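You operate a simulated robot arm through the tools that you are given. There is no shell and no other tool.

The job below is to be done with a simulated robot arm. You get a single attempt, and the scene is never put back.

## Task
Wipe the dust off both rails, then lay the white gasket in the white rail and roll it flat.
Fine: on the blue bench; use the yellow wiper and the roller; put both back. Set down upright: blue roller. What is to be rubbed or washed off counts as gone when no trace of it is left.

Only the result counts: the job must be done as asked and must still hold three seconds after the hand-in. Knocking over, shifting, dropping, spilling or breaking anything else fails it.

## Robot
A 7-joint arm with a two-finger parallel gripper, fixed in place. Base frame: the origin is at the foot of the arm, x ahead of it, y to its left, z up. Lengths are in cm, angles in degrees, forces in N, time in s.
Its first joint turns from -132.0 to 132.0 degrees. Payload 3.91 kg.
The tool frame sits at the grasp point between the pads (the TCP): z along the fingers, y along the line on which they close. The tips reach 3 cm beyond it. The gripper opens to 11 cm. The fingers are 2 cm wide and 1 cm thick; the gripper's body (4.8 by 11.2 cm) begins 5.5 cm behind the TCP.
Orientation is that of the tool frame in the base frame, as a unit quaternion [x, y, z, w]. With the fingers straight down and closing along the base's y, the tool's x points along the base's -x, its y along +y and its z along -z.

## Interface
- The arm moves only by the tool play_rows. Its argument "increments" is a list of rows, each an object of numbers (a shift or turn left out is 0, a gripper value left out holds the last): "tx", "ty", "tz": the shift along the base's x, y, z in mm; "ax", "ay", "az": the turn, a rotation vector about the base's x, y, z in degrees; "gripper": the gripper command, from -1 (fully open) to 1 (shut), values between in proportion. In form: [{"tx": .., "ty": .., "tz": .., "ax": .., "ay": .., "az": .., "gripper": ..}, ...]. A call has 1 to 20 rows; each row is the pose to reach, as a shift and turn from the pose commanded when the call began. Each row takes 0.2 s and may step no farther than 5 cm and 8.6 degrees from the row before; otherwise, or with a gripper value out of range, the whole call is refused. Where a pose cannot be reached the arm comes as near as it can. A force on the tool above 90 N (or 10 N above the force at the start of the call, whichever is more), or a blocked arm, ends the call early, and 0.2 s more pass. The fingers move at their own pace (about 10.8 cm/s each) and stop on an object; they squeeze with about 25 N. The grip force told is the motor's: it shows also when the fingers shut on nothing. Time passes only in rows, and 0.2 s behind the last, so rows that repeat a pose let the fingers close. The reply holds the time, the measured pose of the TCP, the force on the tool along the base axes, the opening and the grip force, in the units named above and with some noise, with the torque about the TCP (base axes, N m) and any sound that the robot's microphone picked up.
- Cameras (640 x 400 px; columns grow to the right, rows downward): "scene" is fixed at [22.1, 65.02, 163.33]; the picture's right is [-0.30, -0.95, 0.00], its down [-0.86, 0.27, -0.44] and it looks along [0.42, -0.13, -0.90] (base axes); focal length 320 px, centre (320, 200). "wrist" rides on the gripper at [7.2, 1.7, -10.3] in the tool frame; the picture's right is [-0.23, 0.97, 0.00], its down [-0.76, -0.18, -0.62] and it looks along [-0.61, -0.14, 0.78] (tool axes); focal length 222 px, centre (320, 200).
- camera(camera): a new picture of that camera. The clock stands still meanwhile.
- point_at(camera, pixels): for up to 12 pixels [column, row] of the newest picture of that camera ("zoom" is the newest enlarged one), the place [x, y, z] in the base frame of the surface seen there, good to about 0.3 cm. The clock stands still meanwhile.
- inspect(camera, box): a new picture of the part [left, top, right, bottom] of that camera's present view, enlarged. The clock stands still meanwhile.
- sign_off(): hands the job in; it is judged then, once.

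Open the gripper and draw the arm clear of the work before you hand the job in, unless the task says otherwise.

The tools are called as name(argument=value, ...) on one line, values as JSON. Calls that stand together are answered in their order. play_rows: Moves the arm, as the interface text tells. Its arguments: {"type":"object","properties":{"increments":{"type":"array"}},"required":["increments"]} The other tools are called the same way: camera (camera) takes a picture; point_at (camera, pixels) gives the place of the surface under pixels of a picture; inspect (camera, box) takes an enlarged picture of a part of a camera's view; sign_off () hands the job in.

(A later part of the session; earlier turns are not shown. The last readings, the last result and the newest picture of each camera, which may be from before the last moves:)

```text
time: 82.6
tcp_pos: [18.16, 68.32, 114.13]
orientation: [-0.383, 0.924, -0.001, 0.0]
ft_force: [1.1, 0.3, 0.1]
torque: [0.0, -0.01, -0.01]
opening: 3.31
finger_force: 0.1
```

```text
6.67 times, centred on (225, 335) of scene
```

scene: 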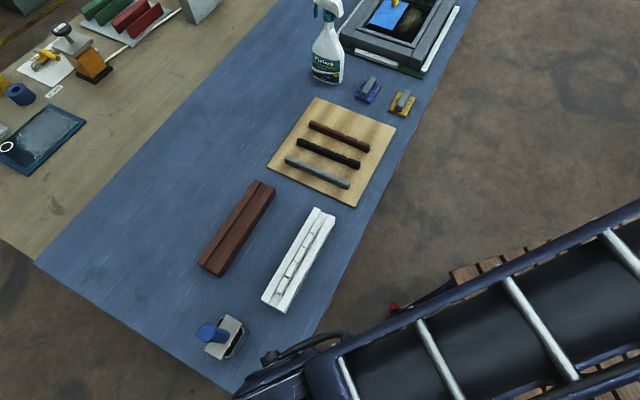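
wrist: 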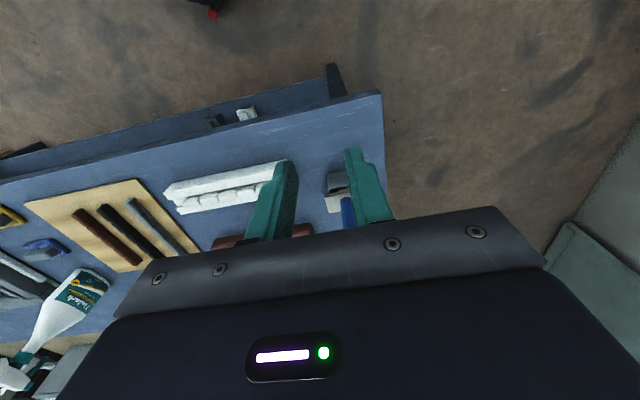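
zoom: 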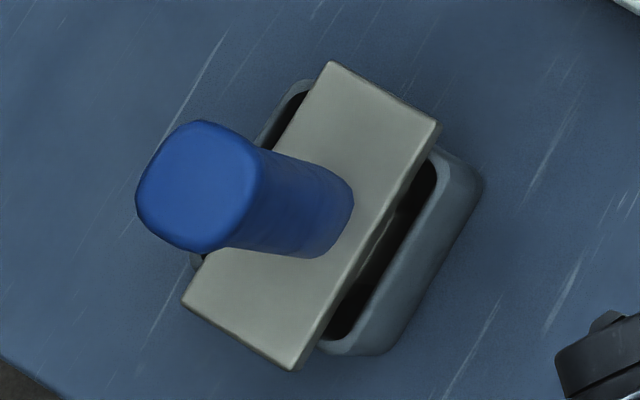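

I open the fingers fully to clear the view, and move slightly sideways and down.

play_rows(increments=[{"gripper": -1}, {"tx": -10, "ty": 10, "tz": -15}, {"tx": -10, "ty": 10, "tz": -30}, {"tx": -10, "ty": 10, "tz": -30}])

camera(camera="wrist")

inspect(camera="wrist", box=[270, 140, 400, 240])

```text
time: 83.6
tcp_pos: [17.24, 69.13, 111.24]
orientation: [-0.382, 0.924, 0.001, 0.0]
ft_force: [-0.4, 0.1, -0.2]
torque: [-0.01, 0.02, 0.01]
opening: 10.99
finger_force: 0.1
```

```text
taken
```

wrist: 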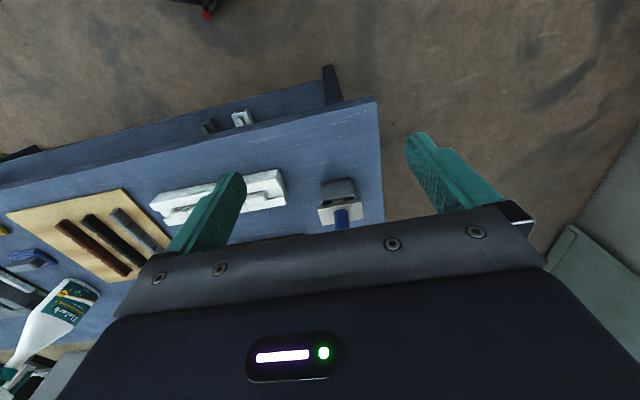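

```text
4.00 times, centred on (335, 190) of wrist
```

zoom: 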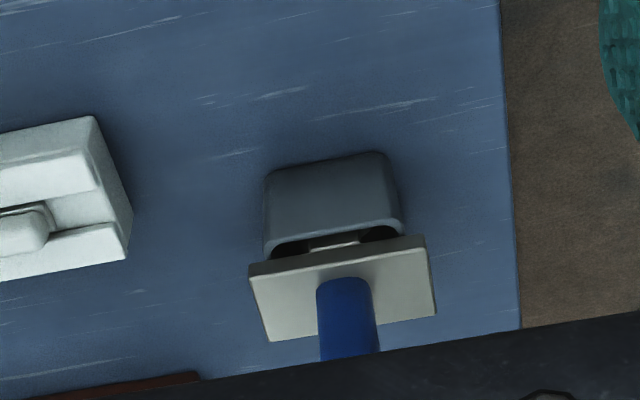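

The tray is a cup with the roller inside below a beige plate. I measure plate, handle and tray.

point_at(camera="zoom", pixels=[[252, 270], [424, 240], [270, 338], [434, 313], [345, 285], [335, 340], [365, 340], [335, 243], [270, 180], [385, 160], [268, 245], [395, 225]])

inspect(camera="scene", box=[195, 305, 255, 365])

point_at(camera="zoom", pixels=[[335, 65], [435, 122], [185, 298], [295, 365], [145, 200], [205, 245], [205, 125], [255, 170], [195, 190], [470, 160], [450, 175], [345, 345]])

```text
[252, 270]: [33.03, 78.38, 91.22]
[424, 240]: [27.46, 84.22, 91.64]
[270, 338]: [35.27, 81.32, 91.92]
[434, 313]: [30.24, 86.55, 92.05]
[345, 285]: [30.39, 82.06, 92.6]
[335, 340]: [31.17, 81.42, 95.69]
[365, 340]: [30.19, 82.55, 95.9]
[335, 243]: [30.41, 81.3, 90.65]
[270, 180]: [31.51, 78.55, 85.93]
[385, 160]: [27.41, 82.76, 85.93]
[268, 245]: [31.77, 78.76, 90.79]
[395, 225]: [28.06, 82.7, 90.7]
```

```text
6.67 times, centred on (225, 335) of scene
```

zoom: 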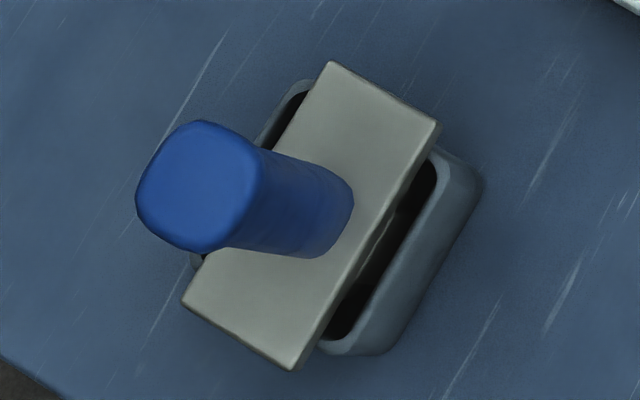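

```text
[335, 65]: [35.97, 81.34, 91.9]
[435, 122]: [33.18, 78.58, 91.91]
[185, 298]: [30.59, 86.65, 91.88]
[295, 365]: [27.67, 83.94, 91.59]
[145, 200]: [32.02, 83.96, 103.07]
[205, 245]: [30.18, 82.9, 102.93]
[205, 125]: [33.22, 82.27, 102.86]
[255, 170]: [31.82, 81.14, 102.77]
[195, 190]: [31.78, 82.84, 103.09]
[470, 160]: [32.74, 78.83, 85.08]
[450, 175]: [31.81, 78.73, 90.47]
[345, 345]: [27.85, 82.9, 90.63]
```

Plate centre is (31.85,82.65), handle top z 103, diameter ~3 cm; the plate (7.6 cm along the rail direction) rests on the 6 cm cup's rim. I move above the handle.

play_rows(increments=[{"tz": 35, "gripper": -0.2}, {"tz": 70}, {"tx": 30, "ty": 27, "tz": 70}, {"tx": 60, "ty": 54, "tz": 70}, {"tx": 90, "ty": 82, "tz": 70}, {"tx": 120, "ty": 110, "tz": 70}, {"tx": 147.6, "ty": 136.1, "tz": 70}, {"tx": 147.6, "ty": 136.1, "tz": 40}, {"tx": 147.6, "ty": 136.1, "tz": 10}, {"tx": 147.6, "ty": 136.1, "tz": 10}])

camera(camera="wrist")

inspect(camera="scene", box=[180, 280, 280, 380])

```text
time: 85.8
tcp_pos: [31.94, 83.01, 111.86]
orientation: [-0.383, 0.924, 0.0, 0.0]
ft_force: [-0.5, -0.1, -0.3]
torque: [-0.01, 0.0, -0.01]
opening: 6.58
finger_force: 0.2
```

```text
taken
```

wrist: 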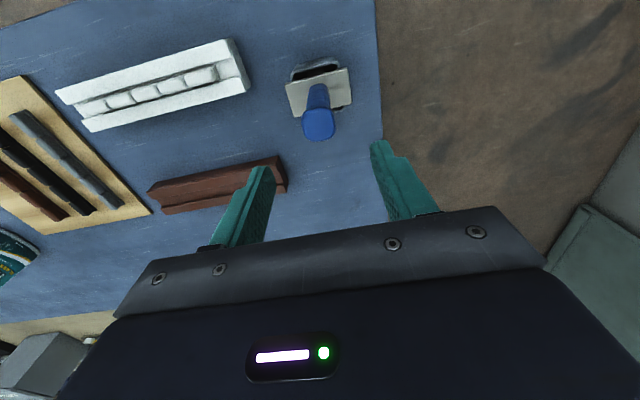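

```text
4.00 times, centred on (230, 330) of scene
```

zoom: 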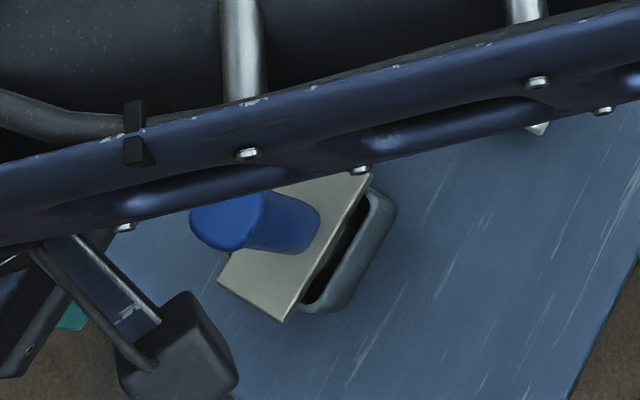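

The handle top appears at (319,126), matching the point below the TCP (320,130). I descend to 98.5 and close.

point_at(camera="wrist", pixels=[[304, 125], [335, 120], [319, 125], [318, 135], [318, 112], [287, 85], [350, 70], [348, 105], [295, 118]])

play_rows(increments=[{"tz": -40}, {"tz": -80}, {"tz": -110}, {"tz": -130}, {"tz": -135}, {"tz": -135}])

camera(camera="wrist")

```text
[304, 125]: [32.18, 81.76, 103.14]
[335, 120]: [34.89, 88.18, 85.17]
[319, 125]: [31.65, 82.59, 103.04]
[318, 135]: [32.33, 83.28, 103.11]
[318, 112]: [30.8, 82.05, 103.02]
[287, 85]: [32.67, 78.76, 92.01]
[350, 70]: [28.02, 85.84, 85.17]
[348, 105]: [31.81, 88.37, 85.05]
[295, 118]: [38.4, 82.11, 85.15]
```

```text
time: 87.2
tcp_pos: [31.91, 82.79, 98.26]
orientation: [-0.383, 0.924, 0.0, 0.0]
ft_force: [0.3, -0.3, 0.1]
torque: [-0.03, -0.03, 0.02]
opening: 6.61
finger_force: 0.0
```

```text
taken
```

wrist: 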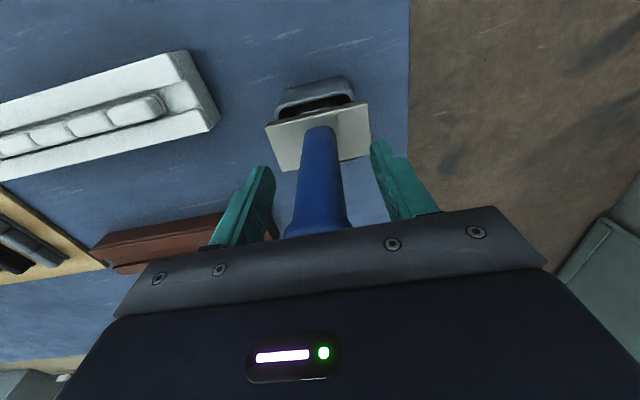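

The handle stands between the fingers. I close and then lift a little.

play_rows(increments=[{"gripper": 0.3}, {"gripper": 0.5}, {"gripper": 1}, {"gripper": 1}, {"gripper": 1}])

camera(camera="wrist")

inspect(camera="scene", box=[180, 280, 280, 380])

```text
time: 88.4
tcp_pos: [31.84, 82.81, 98.34]
orientation: [-0.382, 0.924, 0.0, 0.0]
ft_force: [0.5, 0.0, -0.1]
torque: [-0.01, -0.02, -0.04]
opening: 2.92
finger_force: 24.9
```

```text
taken
```

wrist: 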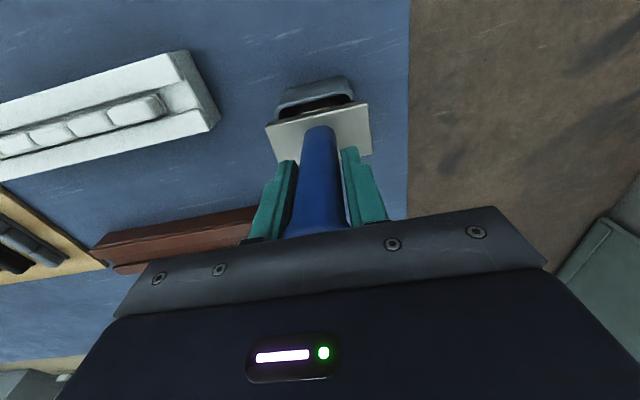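

```text
4.00 times, centred on (230, 330) of scene
```

zoom: 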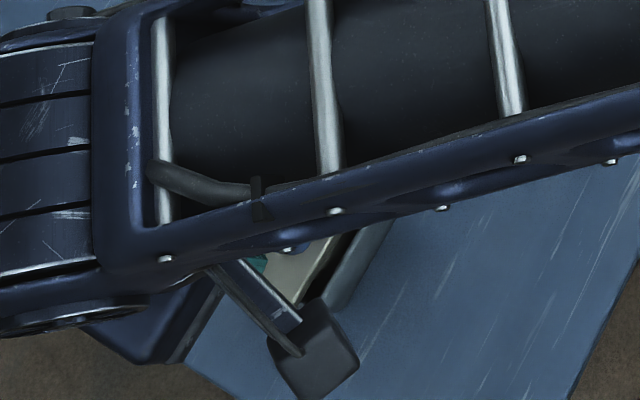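

Gripped (2.92 cm). Home pose of the tool is TCP (31.8,82.65,98.5). I lift straight up 10 cm and look at the roller.

play_rows(increments=[{"tz": 20}, {"tz": 40}, {"tz": 70}, {"tz": 100}, {"tz": 100}])

camera(camera="wrist")

inspect(camera="wrist", box=[250, 50, 400, 170])

camera(camera="scene")

```text
time: 89.6
tcp_pos: [31.61, 82.49, 108.73]
orientation: [-0.383, 0.924, 0.0, 0.0]
ft_force: [0.4, 0.3, -1.7]
torque: [0.01, 0.01, -0.01]
opening: 2.88
finger_force: 25.3
```

```text
taken
```

wrist: 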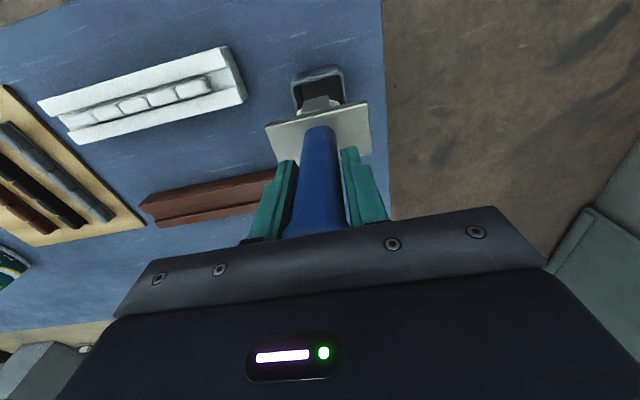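

```text
3.33 times, centred on (325, 110) of wrist
```

zoom: 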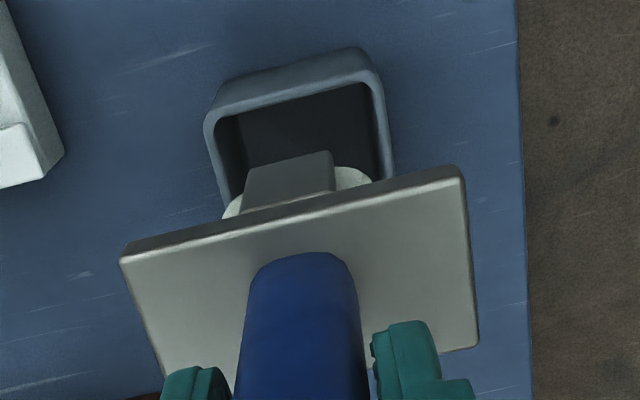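

```text
taken
```

scene: 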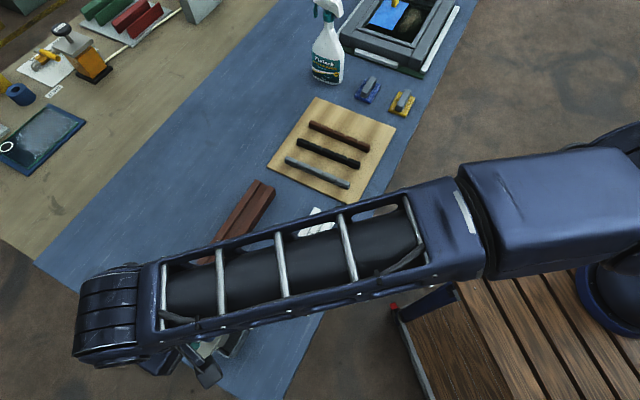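

The wheel's axle runs along the short plate side, so it rolls along the rail direction without any turn. I carry it to above the white rail's near end lump at a safe height.

play_rows(increments=[{"tz": 20}, {"tx": 15, "ty": -30, "tz": 20}, {"tx": 30, "ty": -60, "tz": 20}, {"tx": 45, "ty": -90, "tz": 20}, {"tx": 60, "ty": -120, "tz": 20}, {"tx": 68, "ty": -138.5, "tz": 20}, {"tx": 68, "ty": -138.5, "tz": 20}])

camera(camera="scene")

camera(camera="wrist")

inspect(camera="wrist", box=[230, 40, 430, 200])

```text
time: 91.2
tcp_pos: [38.54, 69.02, 110.86]
orientation: [-0.383, 0.924, 0.0, 0.001]
ft_force: [-0.4, 1.1, -1.4]
torque: [-0.01, 0.0, -0.02]
opening: 2.89
finger_force: 25.0
```

```text
taken
```

scene: 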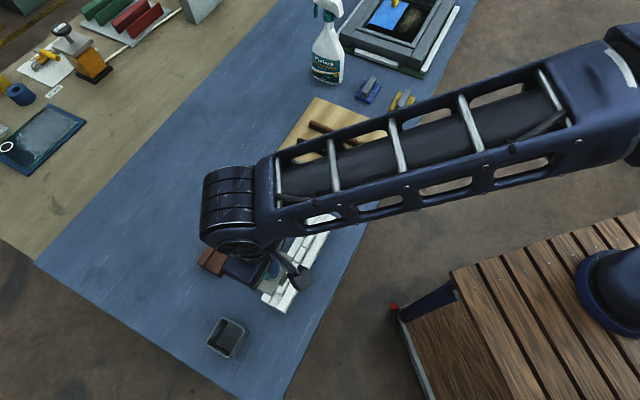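

```text
taken
```

wrist: 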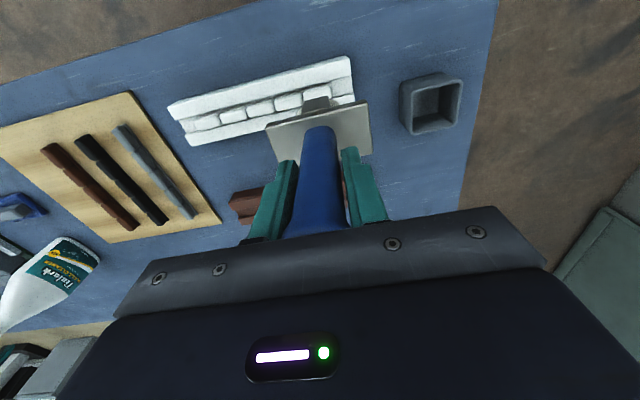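

```text
2.50 times, centred on (330, 120) of wrist
```

zoom: 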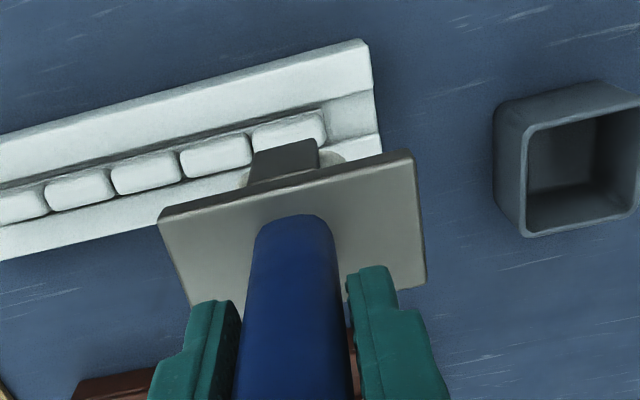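

I measure the cup's rim (for putting back) and the gasket lumps from this view and the scene view.

point_at(camera="zoom", pixels=[[497, 110], [527, 235], [600, 85], [528, 135], [532, 220], [560, 160], [322, 125], [255, 130], [249, 152], [183, 165], [180, 165], [115, 175]])

inspect(camera="scene", box=[195, 305, 260, 365])

```text
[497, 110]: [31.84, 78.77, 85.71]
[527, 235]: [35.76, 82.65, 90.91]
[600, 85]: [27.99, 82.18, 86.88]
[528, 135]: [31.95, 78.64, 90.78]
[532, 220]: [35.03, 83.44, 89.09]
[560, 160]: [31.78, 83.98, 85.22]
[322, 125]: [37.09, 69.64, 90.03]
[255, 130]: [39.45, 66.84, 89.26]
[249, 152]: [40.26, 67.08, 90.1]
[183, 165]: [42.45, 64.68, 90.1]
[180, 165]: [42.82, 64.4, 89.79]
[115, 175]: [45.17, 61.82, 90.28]
```

```text
6.67 times, centred on (228, 335) of scene
```

zoom: 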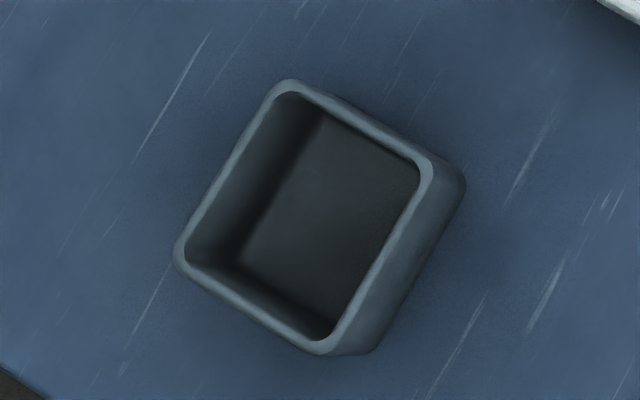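

point_at(camera="zoom", pixels=[[287, 88], [425, 165], [182, 255], [325, 345], [355, 125], [235, 170], [250, 305], [375, 265], [330, 190], [270, 240]])

inspect(camera="wrist", box=[160, 50, 370, 150])

```text
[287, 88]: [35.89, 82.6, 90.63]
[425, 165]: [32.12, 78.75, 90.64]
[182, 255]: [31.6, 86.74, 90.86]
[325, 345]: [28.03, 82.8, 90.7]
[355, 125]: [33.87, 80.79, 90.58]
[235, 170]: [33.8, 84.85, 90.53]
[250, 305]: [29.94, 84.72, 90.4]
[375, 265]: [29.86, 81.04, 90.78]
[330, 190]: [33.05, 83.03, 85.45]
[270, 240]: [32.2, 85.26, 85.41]
```

```text
3.05 times, centred on (265, 100) of wrist
```

zoom: 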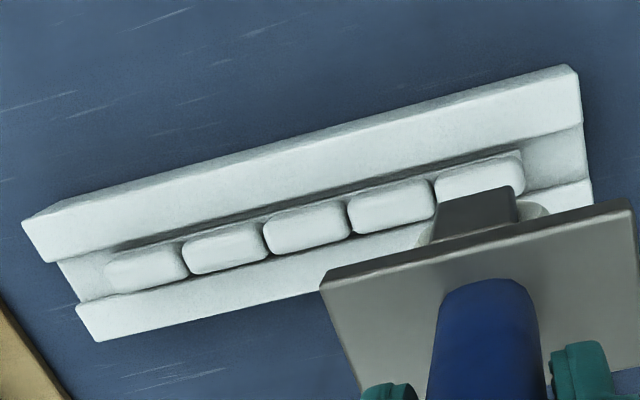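

point_at(camera="zoom", pixels=[[520, 170], [440, 182], [428, 195], [352, 210], [343, 215], [270, 235], [260, 240], [190, 262], [180, 262], [108, 275], [305, 225], [225, 248]])

inspect(camera="wrist", box=[290, 85, 380, 150])

```text
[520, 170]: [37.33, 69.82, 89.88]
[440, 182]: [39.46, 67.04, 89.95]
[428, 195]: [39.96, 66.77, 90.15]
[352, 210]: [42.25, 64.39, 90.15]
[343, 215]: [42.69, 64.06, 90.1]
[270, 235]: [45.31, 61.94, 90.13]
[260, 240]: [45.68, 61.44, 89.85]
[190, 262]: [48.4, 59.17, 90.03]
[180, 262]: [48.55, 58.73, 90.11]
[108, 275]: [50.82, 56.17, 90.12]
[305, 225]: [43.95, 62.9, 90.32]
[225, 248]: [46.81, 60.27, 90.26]
```

```text
6.15 times, centred on (335, 118) of wrist
```

zoom: 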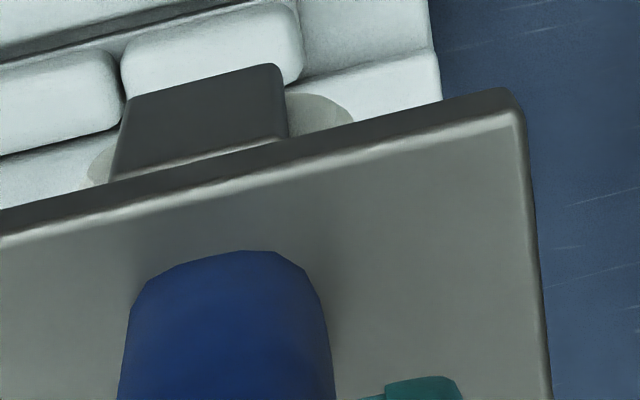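

Lump centres lie at about (38.7,68.5), (41.35,65.85), (44.1,63.1), (46.95,60.25), (49.65,57.55), tops z≈90.2. I position over the first lump and lower to TCP 104.

play_rows(increments=[{"tx": 1, "ty": -3}, {"tx": 1, "ty": -3, "tz": -30}, {"tx": 1, "ty": -3, "tz": -55}, {"tx": 1, "ty": -3, "tz": -65}, {"tx": 1, "ty": -3, "tz": -65}])

camera(camera="wrist")

inspect(camera="scene", box=[230, 220, 340, 320])

```text
time: 92.4
tcp_pos: [38.71, 68.54, 104.14]
orientation: [-0.384, 0.924, 0.0, 0.0]
ft_force: [0.3, 1.4, -1.7]
torque: [0.01, 0.01, 0.02]
opening: 2.89
finger_force: 24.7
```

```text
taken
```

wrist: 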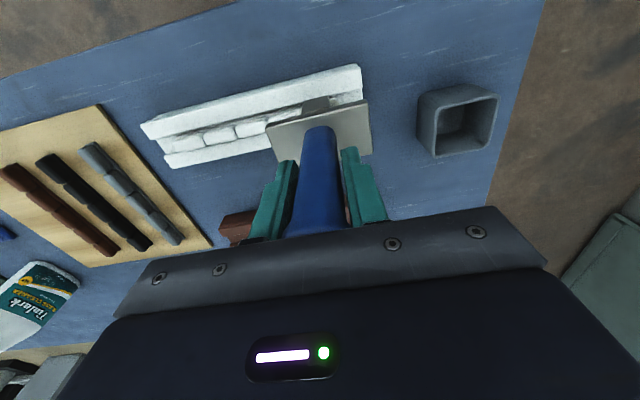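

```text
4.00 times, centred on (285, 270) of scene
```

zoom: 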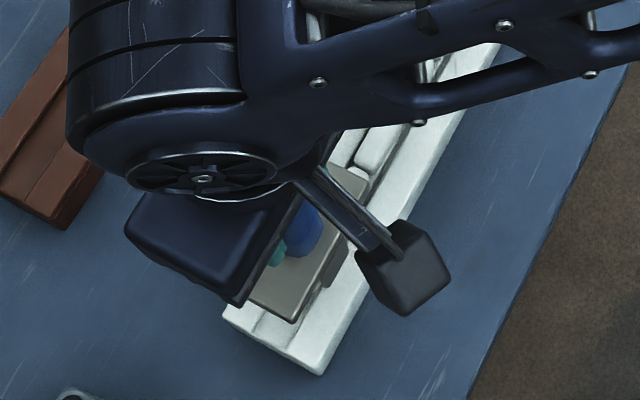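

Not yet in contact. I lower in small increments and read the force.

play_rows(increments=[{"tz": -2}, {"tz": -4}, {"tz": -6}, {"tz": -8}, {"tz": -10}])

```text
time: 93.6
tcp_pos: [38.53, 68.69, 103.15]
orientation: [-0.382, 0.924, 0.0, 0.0]
ft_force: [0.6, 0.3, -1.7]
torque: [0.02, -0.01, 0.01]
opening: 2.91
finger_force: 24.9
```

play_rows(increments=[{"tz": -2}, {"tz": -4}, {"tz": -6}, {"tz": -6}])

```text
time: 94.6
tcp_pos: [38.73, 68.53, 102.4]
orientation: [-0.383, 0.924, 0.001, 0.001]
ft_force: [0.7, -0.2, 19.1]
torque: [0.13, 0.0, 0.04]
opening: 2.92
finger_force: 25.2
```

Contact: 19 N at cmd 102.4. I press 2 mm further.

play_rows(increments=[{"tz": -1}, {"tz": -2}, {"tz": -2}])

inspect(camera="wrist", box=[230, 40, 430, 200])

```text
time: 95.4
tcp_pos: [38.76, 68.65, 102.22]
orientation: [-0.382, 0.924, 0.0, 0.0]
ft_force: [-1.2, -0.7, 2.6]
torque: [-0.08, 0.08, 0.01]
opening: 2.71
finger_force: 25.0
```

```text
2.50 times, centred on (330, 120) of wrist
```

zoom: 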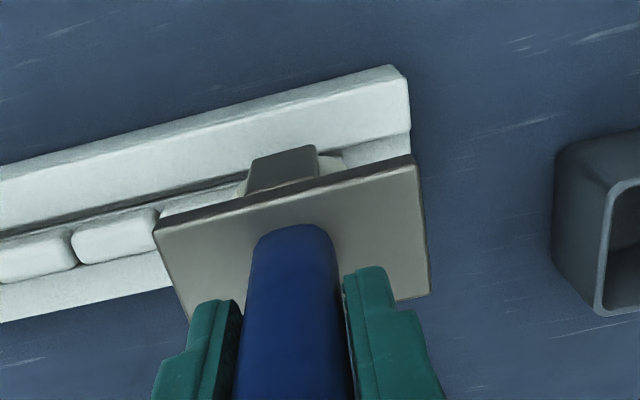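

The force fell to 2.6 N and the opening changed to 2.71, so the handle slipped or the lump gave. I raise 2 cm and move back along -s to look at the lump.

play_rows(increments=[{"tz": 15}, {"tz": 40}, {"tz": 70}, {"tx": -15, "ty": 15, "tz": 80}, {"tx": -45, "ty": 45, "tz": 80}, {"tx": -75, "ty": 75, "tz": 80}, {"tx": -75, "ty": 75, "tz": 80}])

camera(camera="wrist")

inspect(camera="wrist", box=[130, 60, 390, 200])

inspect(camera="scene", box=[230, 220, 340, 320])

```text
time: 97.0
tcp_pos: [31.23, 76.11, 110.24]
orientation: [-0.383, 0.924, 0.0, 0.0]
ft_force: [-0.7, 0.2, -1.7]
torque: [-0.03, -0.01, 0.0]
opening: 2.71
finger_force: 24.6
```

```text
taken
```

wrist: 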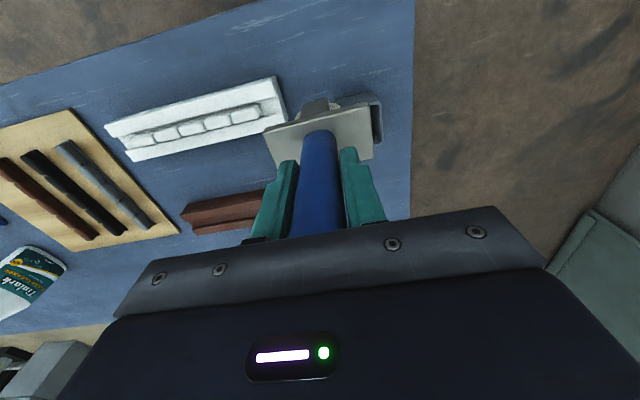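

```text
2.46 times, centred on (260, 130) of wrist
```

zoom: 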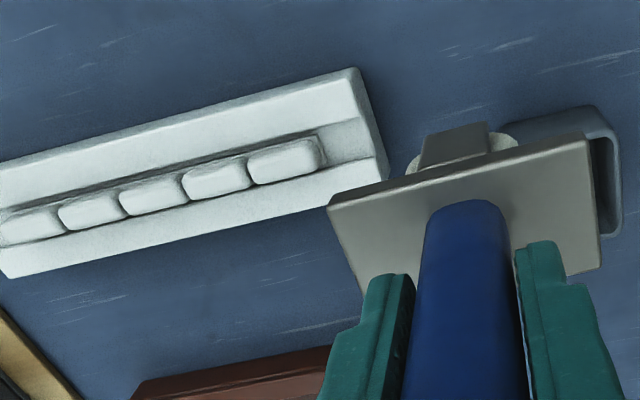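

```text
4.00 times, centred on (285, 270) of scene
```

zoom: 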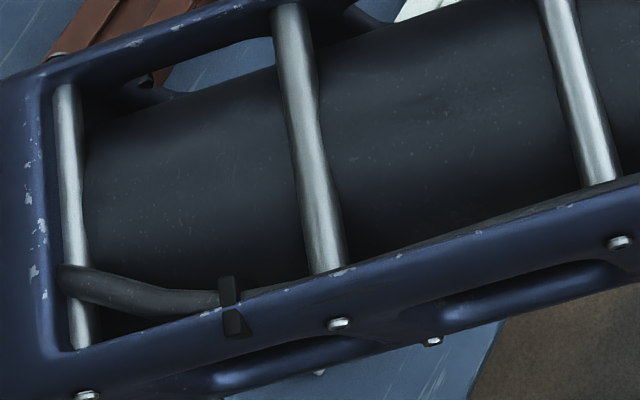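

The lump is unchanged; the handle slipped in the grip and seems slightly tilted. I measure the plate's corners to know its tilt.

inspect(camera="wrist", box=[240, 80, 400, 200])

point_at(camera="zoom", pixels=[[100, 205], [505, 95], [115, 230], [515, 290], [180, 215], [420, 180], [250, 190], [330, 165], [300, 100], [240, 130], [440, 110], [500, 130]])

```text
3.33 times, centred on (320, 140) of wrist
```

zoom: 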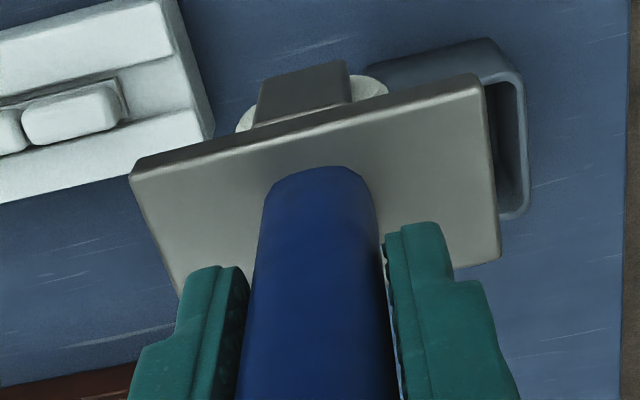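

```text
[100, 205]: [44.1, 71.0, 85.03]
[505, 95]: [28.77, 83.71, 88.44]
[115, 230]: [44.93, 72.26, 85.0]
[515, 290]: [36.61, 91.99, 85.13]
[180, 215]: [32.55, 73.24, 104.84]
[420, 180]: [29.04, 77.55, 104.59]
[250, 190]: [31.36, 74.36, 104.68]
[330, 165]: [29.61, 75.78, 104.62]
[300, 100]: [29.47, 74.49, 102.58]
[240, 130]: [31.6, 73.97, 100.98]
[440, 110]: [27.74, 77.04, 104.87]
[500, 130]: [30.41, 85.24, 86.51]
```

The plate slid up about 1 cm in the grip with only ~1° tilt, so the palm now backs the handle top. I return over the first lump and press again.

play_rows(increments=[{"tx": 30, "ty": -30}, {"tx": 55, "ty": -55}, {"tx": 75, "ty": -75}, {"tx": 75, "ty": -75, "tz": -35}, {"tx": 75, "ty": -75, "tz": -65}, {"tx": 75, "ty": -75, "tz": -78}, {"tx": 75, "ty": -75, "tz": -80}, {"tx": 75, "ty": -75, "tz": -82}, {"tx": 75, "ty": -75, "tz": -82}])

```text
time: 99.0
tcp_pos: [38.86, 68.61, 102.09]
orientation: [-0.383, 0.924, 0.0, 0.0]
ft_force: [0.2, -1.0, 15.7]
torque: [-0.01, 0.05, -0.02]
opening: 2.76
finger_force: 24.9
```

play_rows(increments=[{"tz": -1}, {"tz": -2}, {"tz": -2}])

play_rows(increments=[{"tz": -1}, {"tz": -2}, {"tz": -2}])

```text
time: 99.8
tcp_pos: [38.75, 68.68, 102.01]
orientation: [-0.383, 0.924, 0.002, 0.001]
ft_force: [-0.1, 0.9, 41.2]
torque: [0.11, -0.05, 0.03]
opening: 2.73
finger_force: 24.8
```

```text
time: 100.6
tcp_pos: [38.72, 68.46, 102.03]
orientation: [-0.383, 0.924, 0.002, 0.002]
ft_force: [-1.1, -0.4, 71.1]
torque: [0.05, 0.01, -0.01]
opening: 2.71
finger_force: 24.9
```

Now 71 N is held (palm backing works). I ease 2 mm, and roll slowly back to the lump's outer end and then forward over lumps 1–2.

play_rows(increments=[{"tz": 1.5}, {"tx": -4, "ty": 4, "tz": 1.5}, {"tx": -8, "ty": 8, "tz": 1.5}, {"tx": -4, "ty": 4, "tz": 1}, {"tx": 0, "ty": 0, "tz": 1}, {"tx": 6, "ty": -6, "tz": 1}, {"tx": 12, "ty": -12, "tz": 1}, {"tx": 18, "ty": -18, "tz": 1}, {"tx": 24, "ty": -24, "tz": 1}])

camera(camera="wrist")

inspect(camera="wrist", box=[180, 40, 420, 180])

```text
time: 102.6
tcp_pos: [40.96, 66.18, 102.01]
orientation: [-0.384, 0.923, 0.002, 0.002]
ft_force: [-1.1, -2.0, 65.5]
torque: [-0.1, 0.12, 0.0]
opening: 2.72
finger_force: 25.0
```

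```text
taken
```

wrist: 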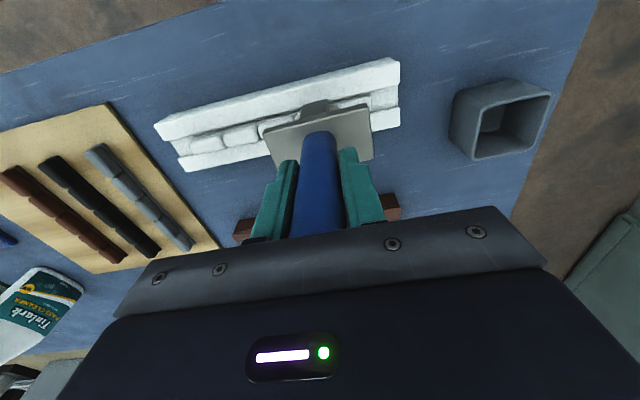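

```text
2.67 times, centred on (300, 110) of wrist
```

zoom: 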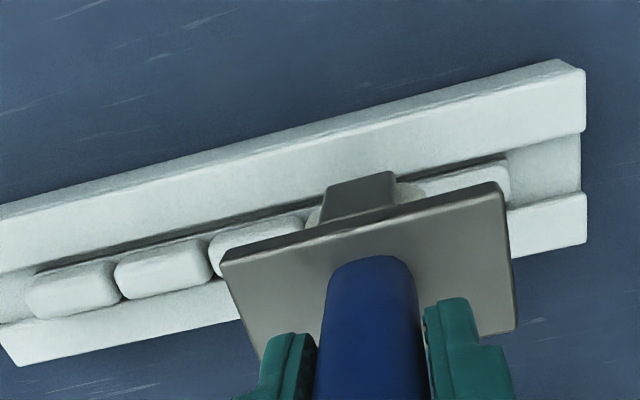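

Rolling works at 65 N. I continue over lumps 3–5.

play_rows(increments=[{"tx": 6, "ty": -6}, {"tx": 12, "ty": -12}, {"tx": 18, "ty": -18}, {"tx": 24, "ty": -24}, {"tx": 30, "ty": -30}, {"tx": 36, "ty": -36}, {"tx": 42, "ty": -42}, {"tx": 48, "ty": -48}, {"tx": 54, "ty": -54}, {"tx": 60, "ty": -60}, {"tx": 66, "ty": -66}, {"tx": 72, "ty": -72}, {"tx": 78, "ty": -78}, {"tx": 84, "ty": -84}, {"tx": 90, "ty": -90}, {"tx": 94, "ty": -94}])

camera(camera="wrist")

inspect(camera="wrist", box=[200, 40, 520, 220])

inspect(camera="scene", box=[250, 190, 350, 320])

```text
time: 106.0
tcp_pos: [50.43, 56.8, 101.46]
orientation: [-0.383, 0.924, -0.001, -0.002]
ft_force: [0.4, -0.1, -1.2]
torque: [0.0, 0.0, 0.0]
opening: 2.71
finger_force: 24.4
```

```text
taken
```

wrist: 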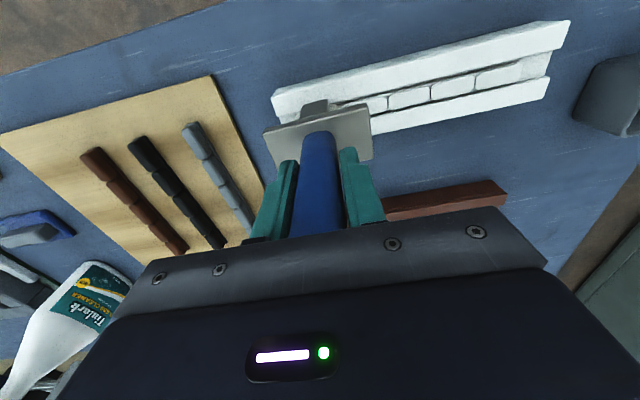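

```text
2.00 times, centred on (360, 130) of wrist
```

zoom: 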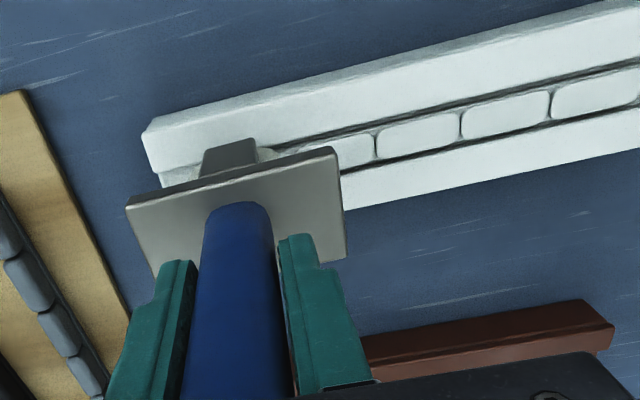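

```text
3.08 times, centred on (300, 255) of scene
```

zoom: 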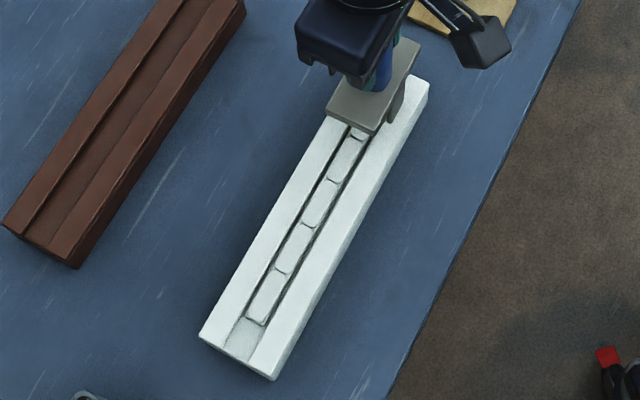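

The lumps are now flush — rolled flat. I lift and look at lump 5 and the whole gasket.

play_rows(increments=[{"tz": 20}, {"tz": 50}, {"tz": 80}, {"tx": 20, "ty": -20, "tz": 95}, {"tx": 50, "ty": -50, "tz": 95}, {"tx": 80, "ty": -80, "tz": 95}, {"tx": 80, "ty": -80, "tz": 95}])

camera(camera="scene")

inspect(camera="scene", box=[285, 195, 345, 265])

inspect(camera="scene", box=[255, 250, 315, 320])

```text
time: 107.6
tcp_pos: [58.57, 48.61, 111.29]
orientation: [-0.384, 0.924, 0.0, 0.0]
ft_force: [0.1, -0.2, -1.0]
torque: [-0.01, 0.0, -0.02]
opening: 2.71
finger_force: 24.9
```

```text
taken
```

scene: 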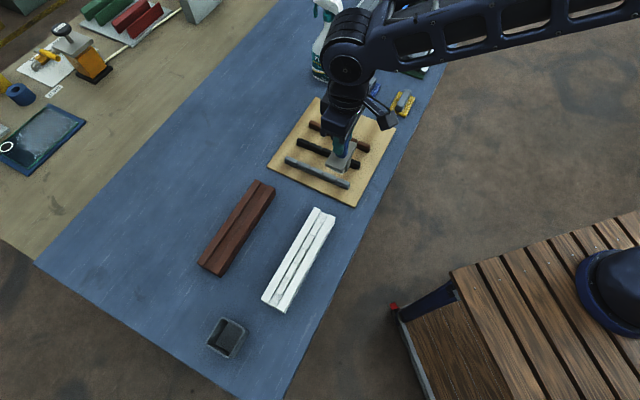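

```text
5.71 times, centred on (315, 230) of scene
```

zoom: 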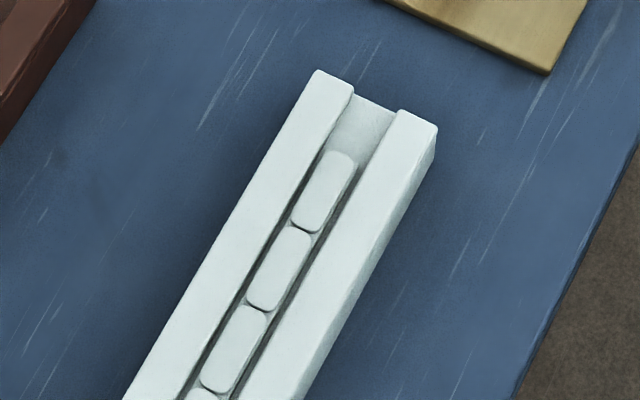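

```text
5.71 times, centred on (285, 285) of scene
```

zoom: 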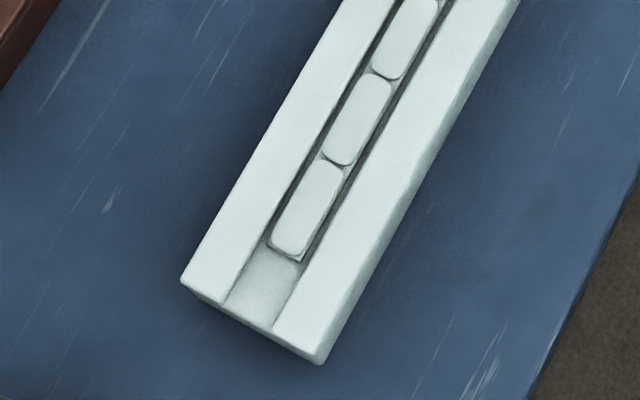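

All five lumps look flat; I check their heights against the ledge (88.7).

point_at(camera="zoom", pixels=[[290, 225], [310, 190], [345, 140], [370, 100], [400, 50], [420, 20], [330, 60], [400, 110]])

inspect(camera="scene", box=[285, 195, 345, 265])

point_at(camera="zoom", pixels=[[340, 165], [310, 210], [290, 250], [265, 290], [245, 325], [220, 370], [260, 190], [350, 240]])

```text
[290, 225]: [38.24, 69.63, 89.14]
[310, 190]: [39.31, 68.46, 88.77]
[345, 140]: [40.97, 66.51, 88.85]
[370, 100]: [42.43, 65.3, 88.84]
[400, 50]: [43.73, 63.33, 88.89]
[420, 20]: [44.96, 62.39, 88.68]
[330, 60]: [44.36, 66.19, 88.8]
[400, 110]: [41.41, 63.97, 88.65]
```

```text
5.71 times, centred on (315, 230) of scene
```

zoom: 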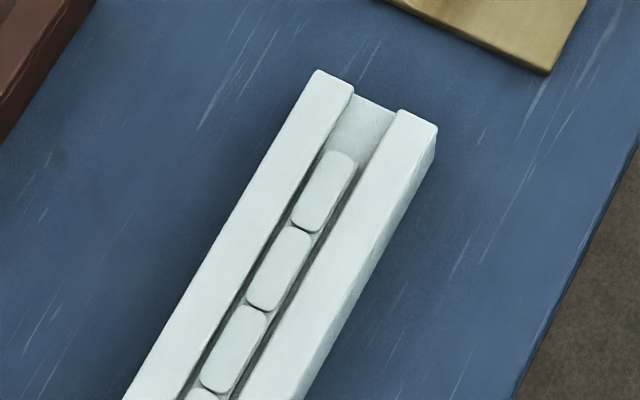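

```text
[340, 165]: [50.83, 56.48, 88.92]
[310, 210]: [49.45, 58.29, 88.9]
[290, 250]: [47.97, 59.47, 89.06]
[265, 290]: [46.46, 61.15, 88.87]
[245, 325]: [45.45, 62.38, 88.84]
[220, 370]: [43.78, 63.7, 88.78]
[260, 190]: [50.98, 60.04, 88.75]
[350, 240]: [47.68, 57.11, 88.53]
```

Everything is flush at about 88.85. Now I carry the roller back to above its cup.

play_rows(increments=[{"tx": -25, "ty": 30}, {"tx": -50, "ty": 61}, {"tx": -75, "ty": 92}, {"tx": -100, "ty": 123}, {"tx": -125, "ty": 155}, {"tx": -150, "ty": 187}, {"tx": -175, "ty": 219}, {"tx": -200, "ty": 251}, {"tx": -225, "ty": 283}, {"tx": -248, "ty": 313}, {"tx": -267, "ty": 339.5}, {"tx": -267, "ty": 339.5, "tz": -20}, {"tx": -267, "ty": 339.5, "tz": -20}])

camera(camera="wrist")

inspect(camera="wrist", box=[250, 60, 400, 180])

inspect(camera="scene", box=[180, 280, 280, 380])

```text
time: 110.4
tcp_pos: [31.77, 82.78, 109.37]
orientation: [-0.383, 0.924, 0.0, 0.0]
ft_force: [-0.1, -0.2, -1.6]
torque: [0.02, -0.02, -0.02]
opening: 2.73
finger_force: 26.0
```

```text
taken
```

wrist: 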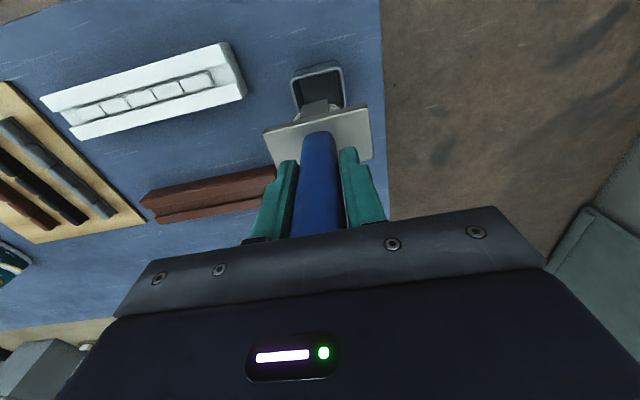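

```text
3.33 times, centred on (325, 120) of wrist
```

zoom: 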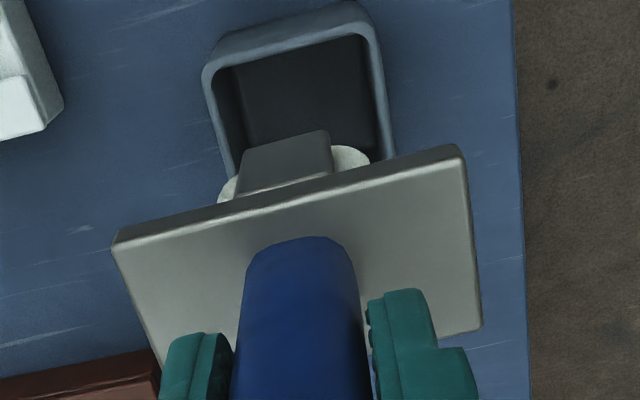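

```text
4.00 times, centred on (230, 330) of scene
```

zoom: 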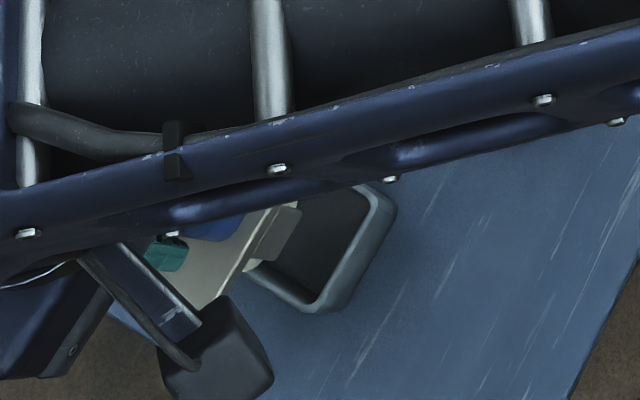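

The plate is tilted about 1.5° (+u side high). I measure the plate height to know the slip and see how the fork lines up with the cup.

inspect(camera="wrist", box=[250, 60, 400, 180])

point_at(camera="zoom", pixels=[[140, 250], [445, 170], [200, 230], [400, 185], [160, 320], [460, 315], [300, 215], [285, 165], [225, 190], [355, 155], [215, 65], [370, 50]])

```text
3.33 times, centred on (325, 120) of wrist
```

zoom: 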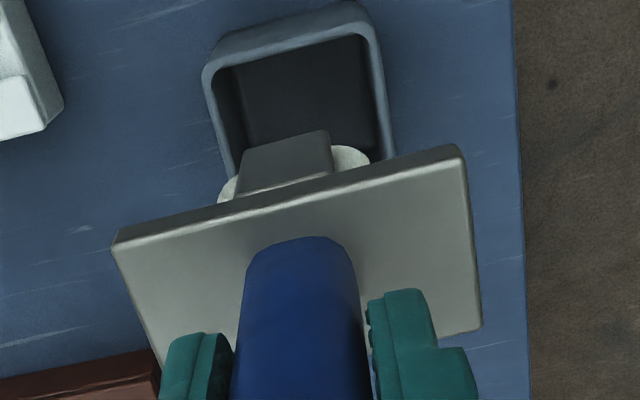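

```text
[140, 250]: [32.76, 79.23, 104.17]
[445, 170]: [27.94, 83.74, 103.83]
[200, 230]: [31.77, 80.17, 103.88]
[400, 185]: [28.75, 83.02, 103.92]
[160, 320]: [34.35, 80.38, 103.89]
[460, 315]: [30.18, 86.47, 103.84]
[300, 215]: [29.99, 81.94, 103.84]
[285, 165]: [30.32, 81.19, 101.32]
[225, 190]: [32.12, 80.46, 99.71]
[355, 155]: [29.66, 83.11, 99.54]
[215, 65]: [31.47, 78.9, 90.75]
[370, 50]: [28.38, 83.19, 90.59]
```

Slip is 1.3 cm (seat expected near TCP 97.2), and the plate lines up with its former place. I correct the tilt slightly and lower into the cup, stopping at 98.2.

play_rows(increments=[{"tx": 0.7, "ty": -0.7, "ax": 0.85, "ay": 0.85}, {"tx": 0.7, "ty": -0.7, "tz": -30, "ax": 0.85, "ay": 0.85}, {"tx": 0.7, "ty": -0.7, "tz": -50, "ax": 0.85, "ay": 0.85}, {"tx": 0.7, "ty": -0.7, "tz": -65, "ax": 0.85, "ay": 0.85}, {"tx": 0.7, "ty": -0.7, "tz": -75, "ax": 0.85, "ay": 0.85}, {"tx": 0.7, "ty": -0.7, "tz": -85, "ax": 0.85, "ay": 0.85}, {"tx": 0.7, "ty": -0.7, "tz": -95, "ax": 0.85, "ay": 0.85}, {"tx": 0.7, "ty": -0.7, "tz": -105, "ax": 0.85, "ay": 0.85}, {"tx": 0.7, "ty": -0.7, "tz": -110, "ax": 0.85, "ay": 0.85}, {"tx": 0.7, "ty": -0.7, "tz": -110, "ax": 0.85, "ay": 0.85}])

inspect(camera="wrist", box=[250, 60, 400, 180])

inspect(camera="scene", box=[180, 280, 280, 380])

```text
time: 112.6
tcp_pos: [31.91, 82.59, 98.14]
orientation: [-0.383, 0.924, 0.01, -0.005]
ft_force: [0.5, 0.0, -1.8]
torque: [-0.03, 0.0, 0.04]
opening: 2.71
finger_force: 25.4
```

```text
3.33 times, centred on (325, 120) of wrist
```

zoom: 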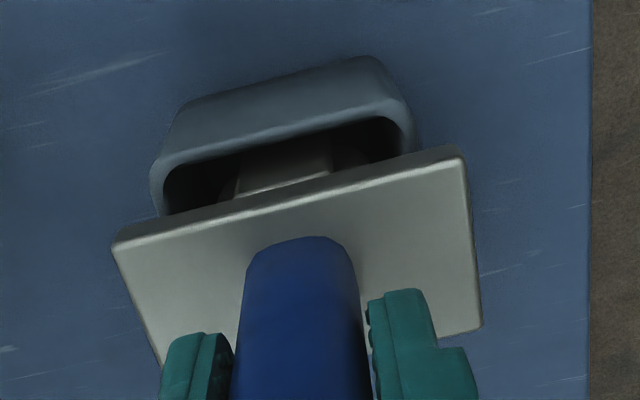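

```text
4.00 times, centred on (230, 330) of scene
```

zoom: 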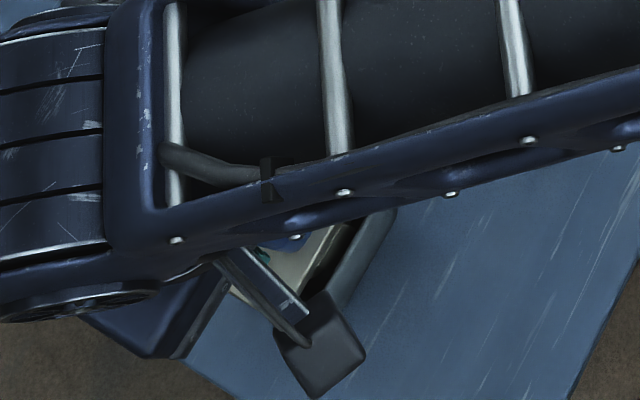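

The wheel is inside the cup with no contact force. I lower in small steps until the plate touches the rim.

play_rows(increments=[{"tz": -2}, {"tz": -4}, {"tz": -6}, {"tz": -7}, {"tz": -7}])

```text
time: 113.8
tcp_pos: [31.83, 82.56, 97.54]
orientation: [-0.382, 0.924, 0.01, -0.004]
ft_force: [-0.1, 0.8, 1.5]
torque: [-0.06, -0.08, 0.03]
opening: 2.72
finger_force: 24.8
```

Light contact begins (from -1.8 to +1.5 N). One more small step.

play_rows(increments=[{"tz": -1}, {"tz": -1}])

inspect(camera="wrist", box=[250, 60, 400, 180])

```text
time: 114.4
tcp_pos: [31.83, 82.72, 97.52]
orientation: [-0.383, 0.924, 0.01, -0.004]
ft_force: [-1.9, -0.3, 8.4]
torque: [-0.31, 0.03, -0.03]
opening: 2.73
finger_force: 25.1
```

```text
3.33 times, centred on (325, 120) of wrist
```

zoom: 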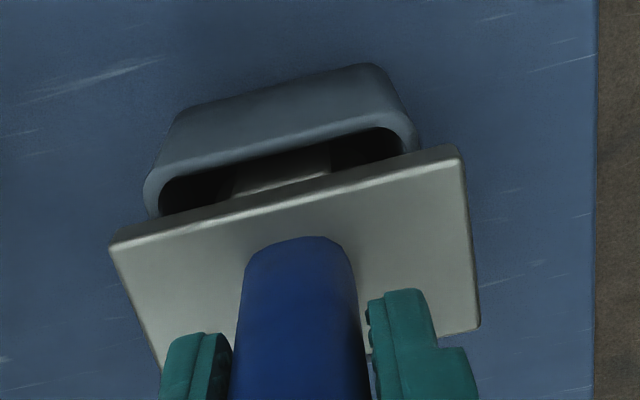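

Seated at 8.4 N. I open the fingers slowly and check before rising.

play_rows(increments=[{"gripper": 0.48}, {"gripper": 0.44}, {"gripper": 0.4}, {"gripper": 0.35}, {"gripper": 0.25}, {"gripper": 0.1}, {"gripper": -0.1}])

camera(camera="wrist")

inspect(camera="wrist", box=[250, 60, 400, 180])

```text
time: 116.0
tcp_pos: [31.71, 82.54, 97.59]
orientation: [-0.383, 0.924, 0.01, -0.004]
ft_force: [-1.7, 2.9, 16.4]
torque: [-0.24, -0.2, -0.01]
opening: 6.02
finger_force: 0.0
```

```text
taken
```

wrist: 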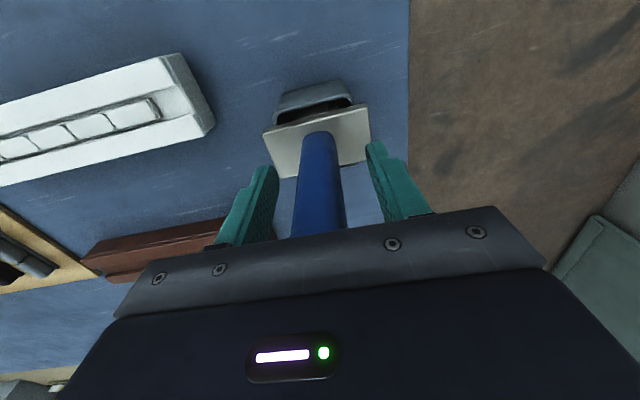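

```text
3.33 times, centred on (325, 120) of wrist
```

zoom: 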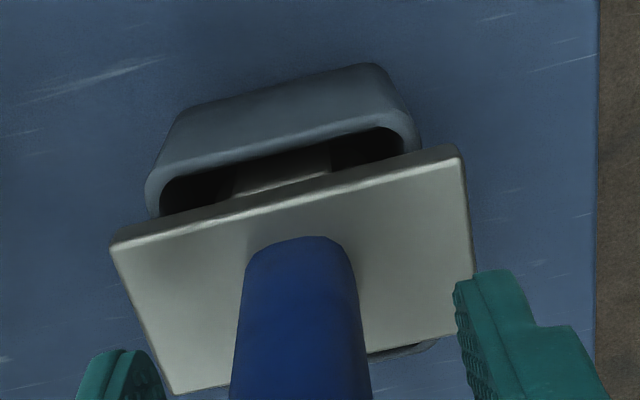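

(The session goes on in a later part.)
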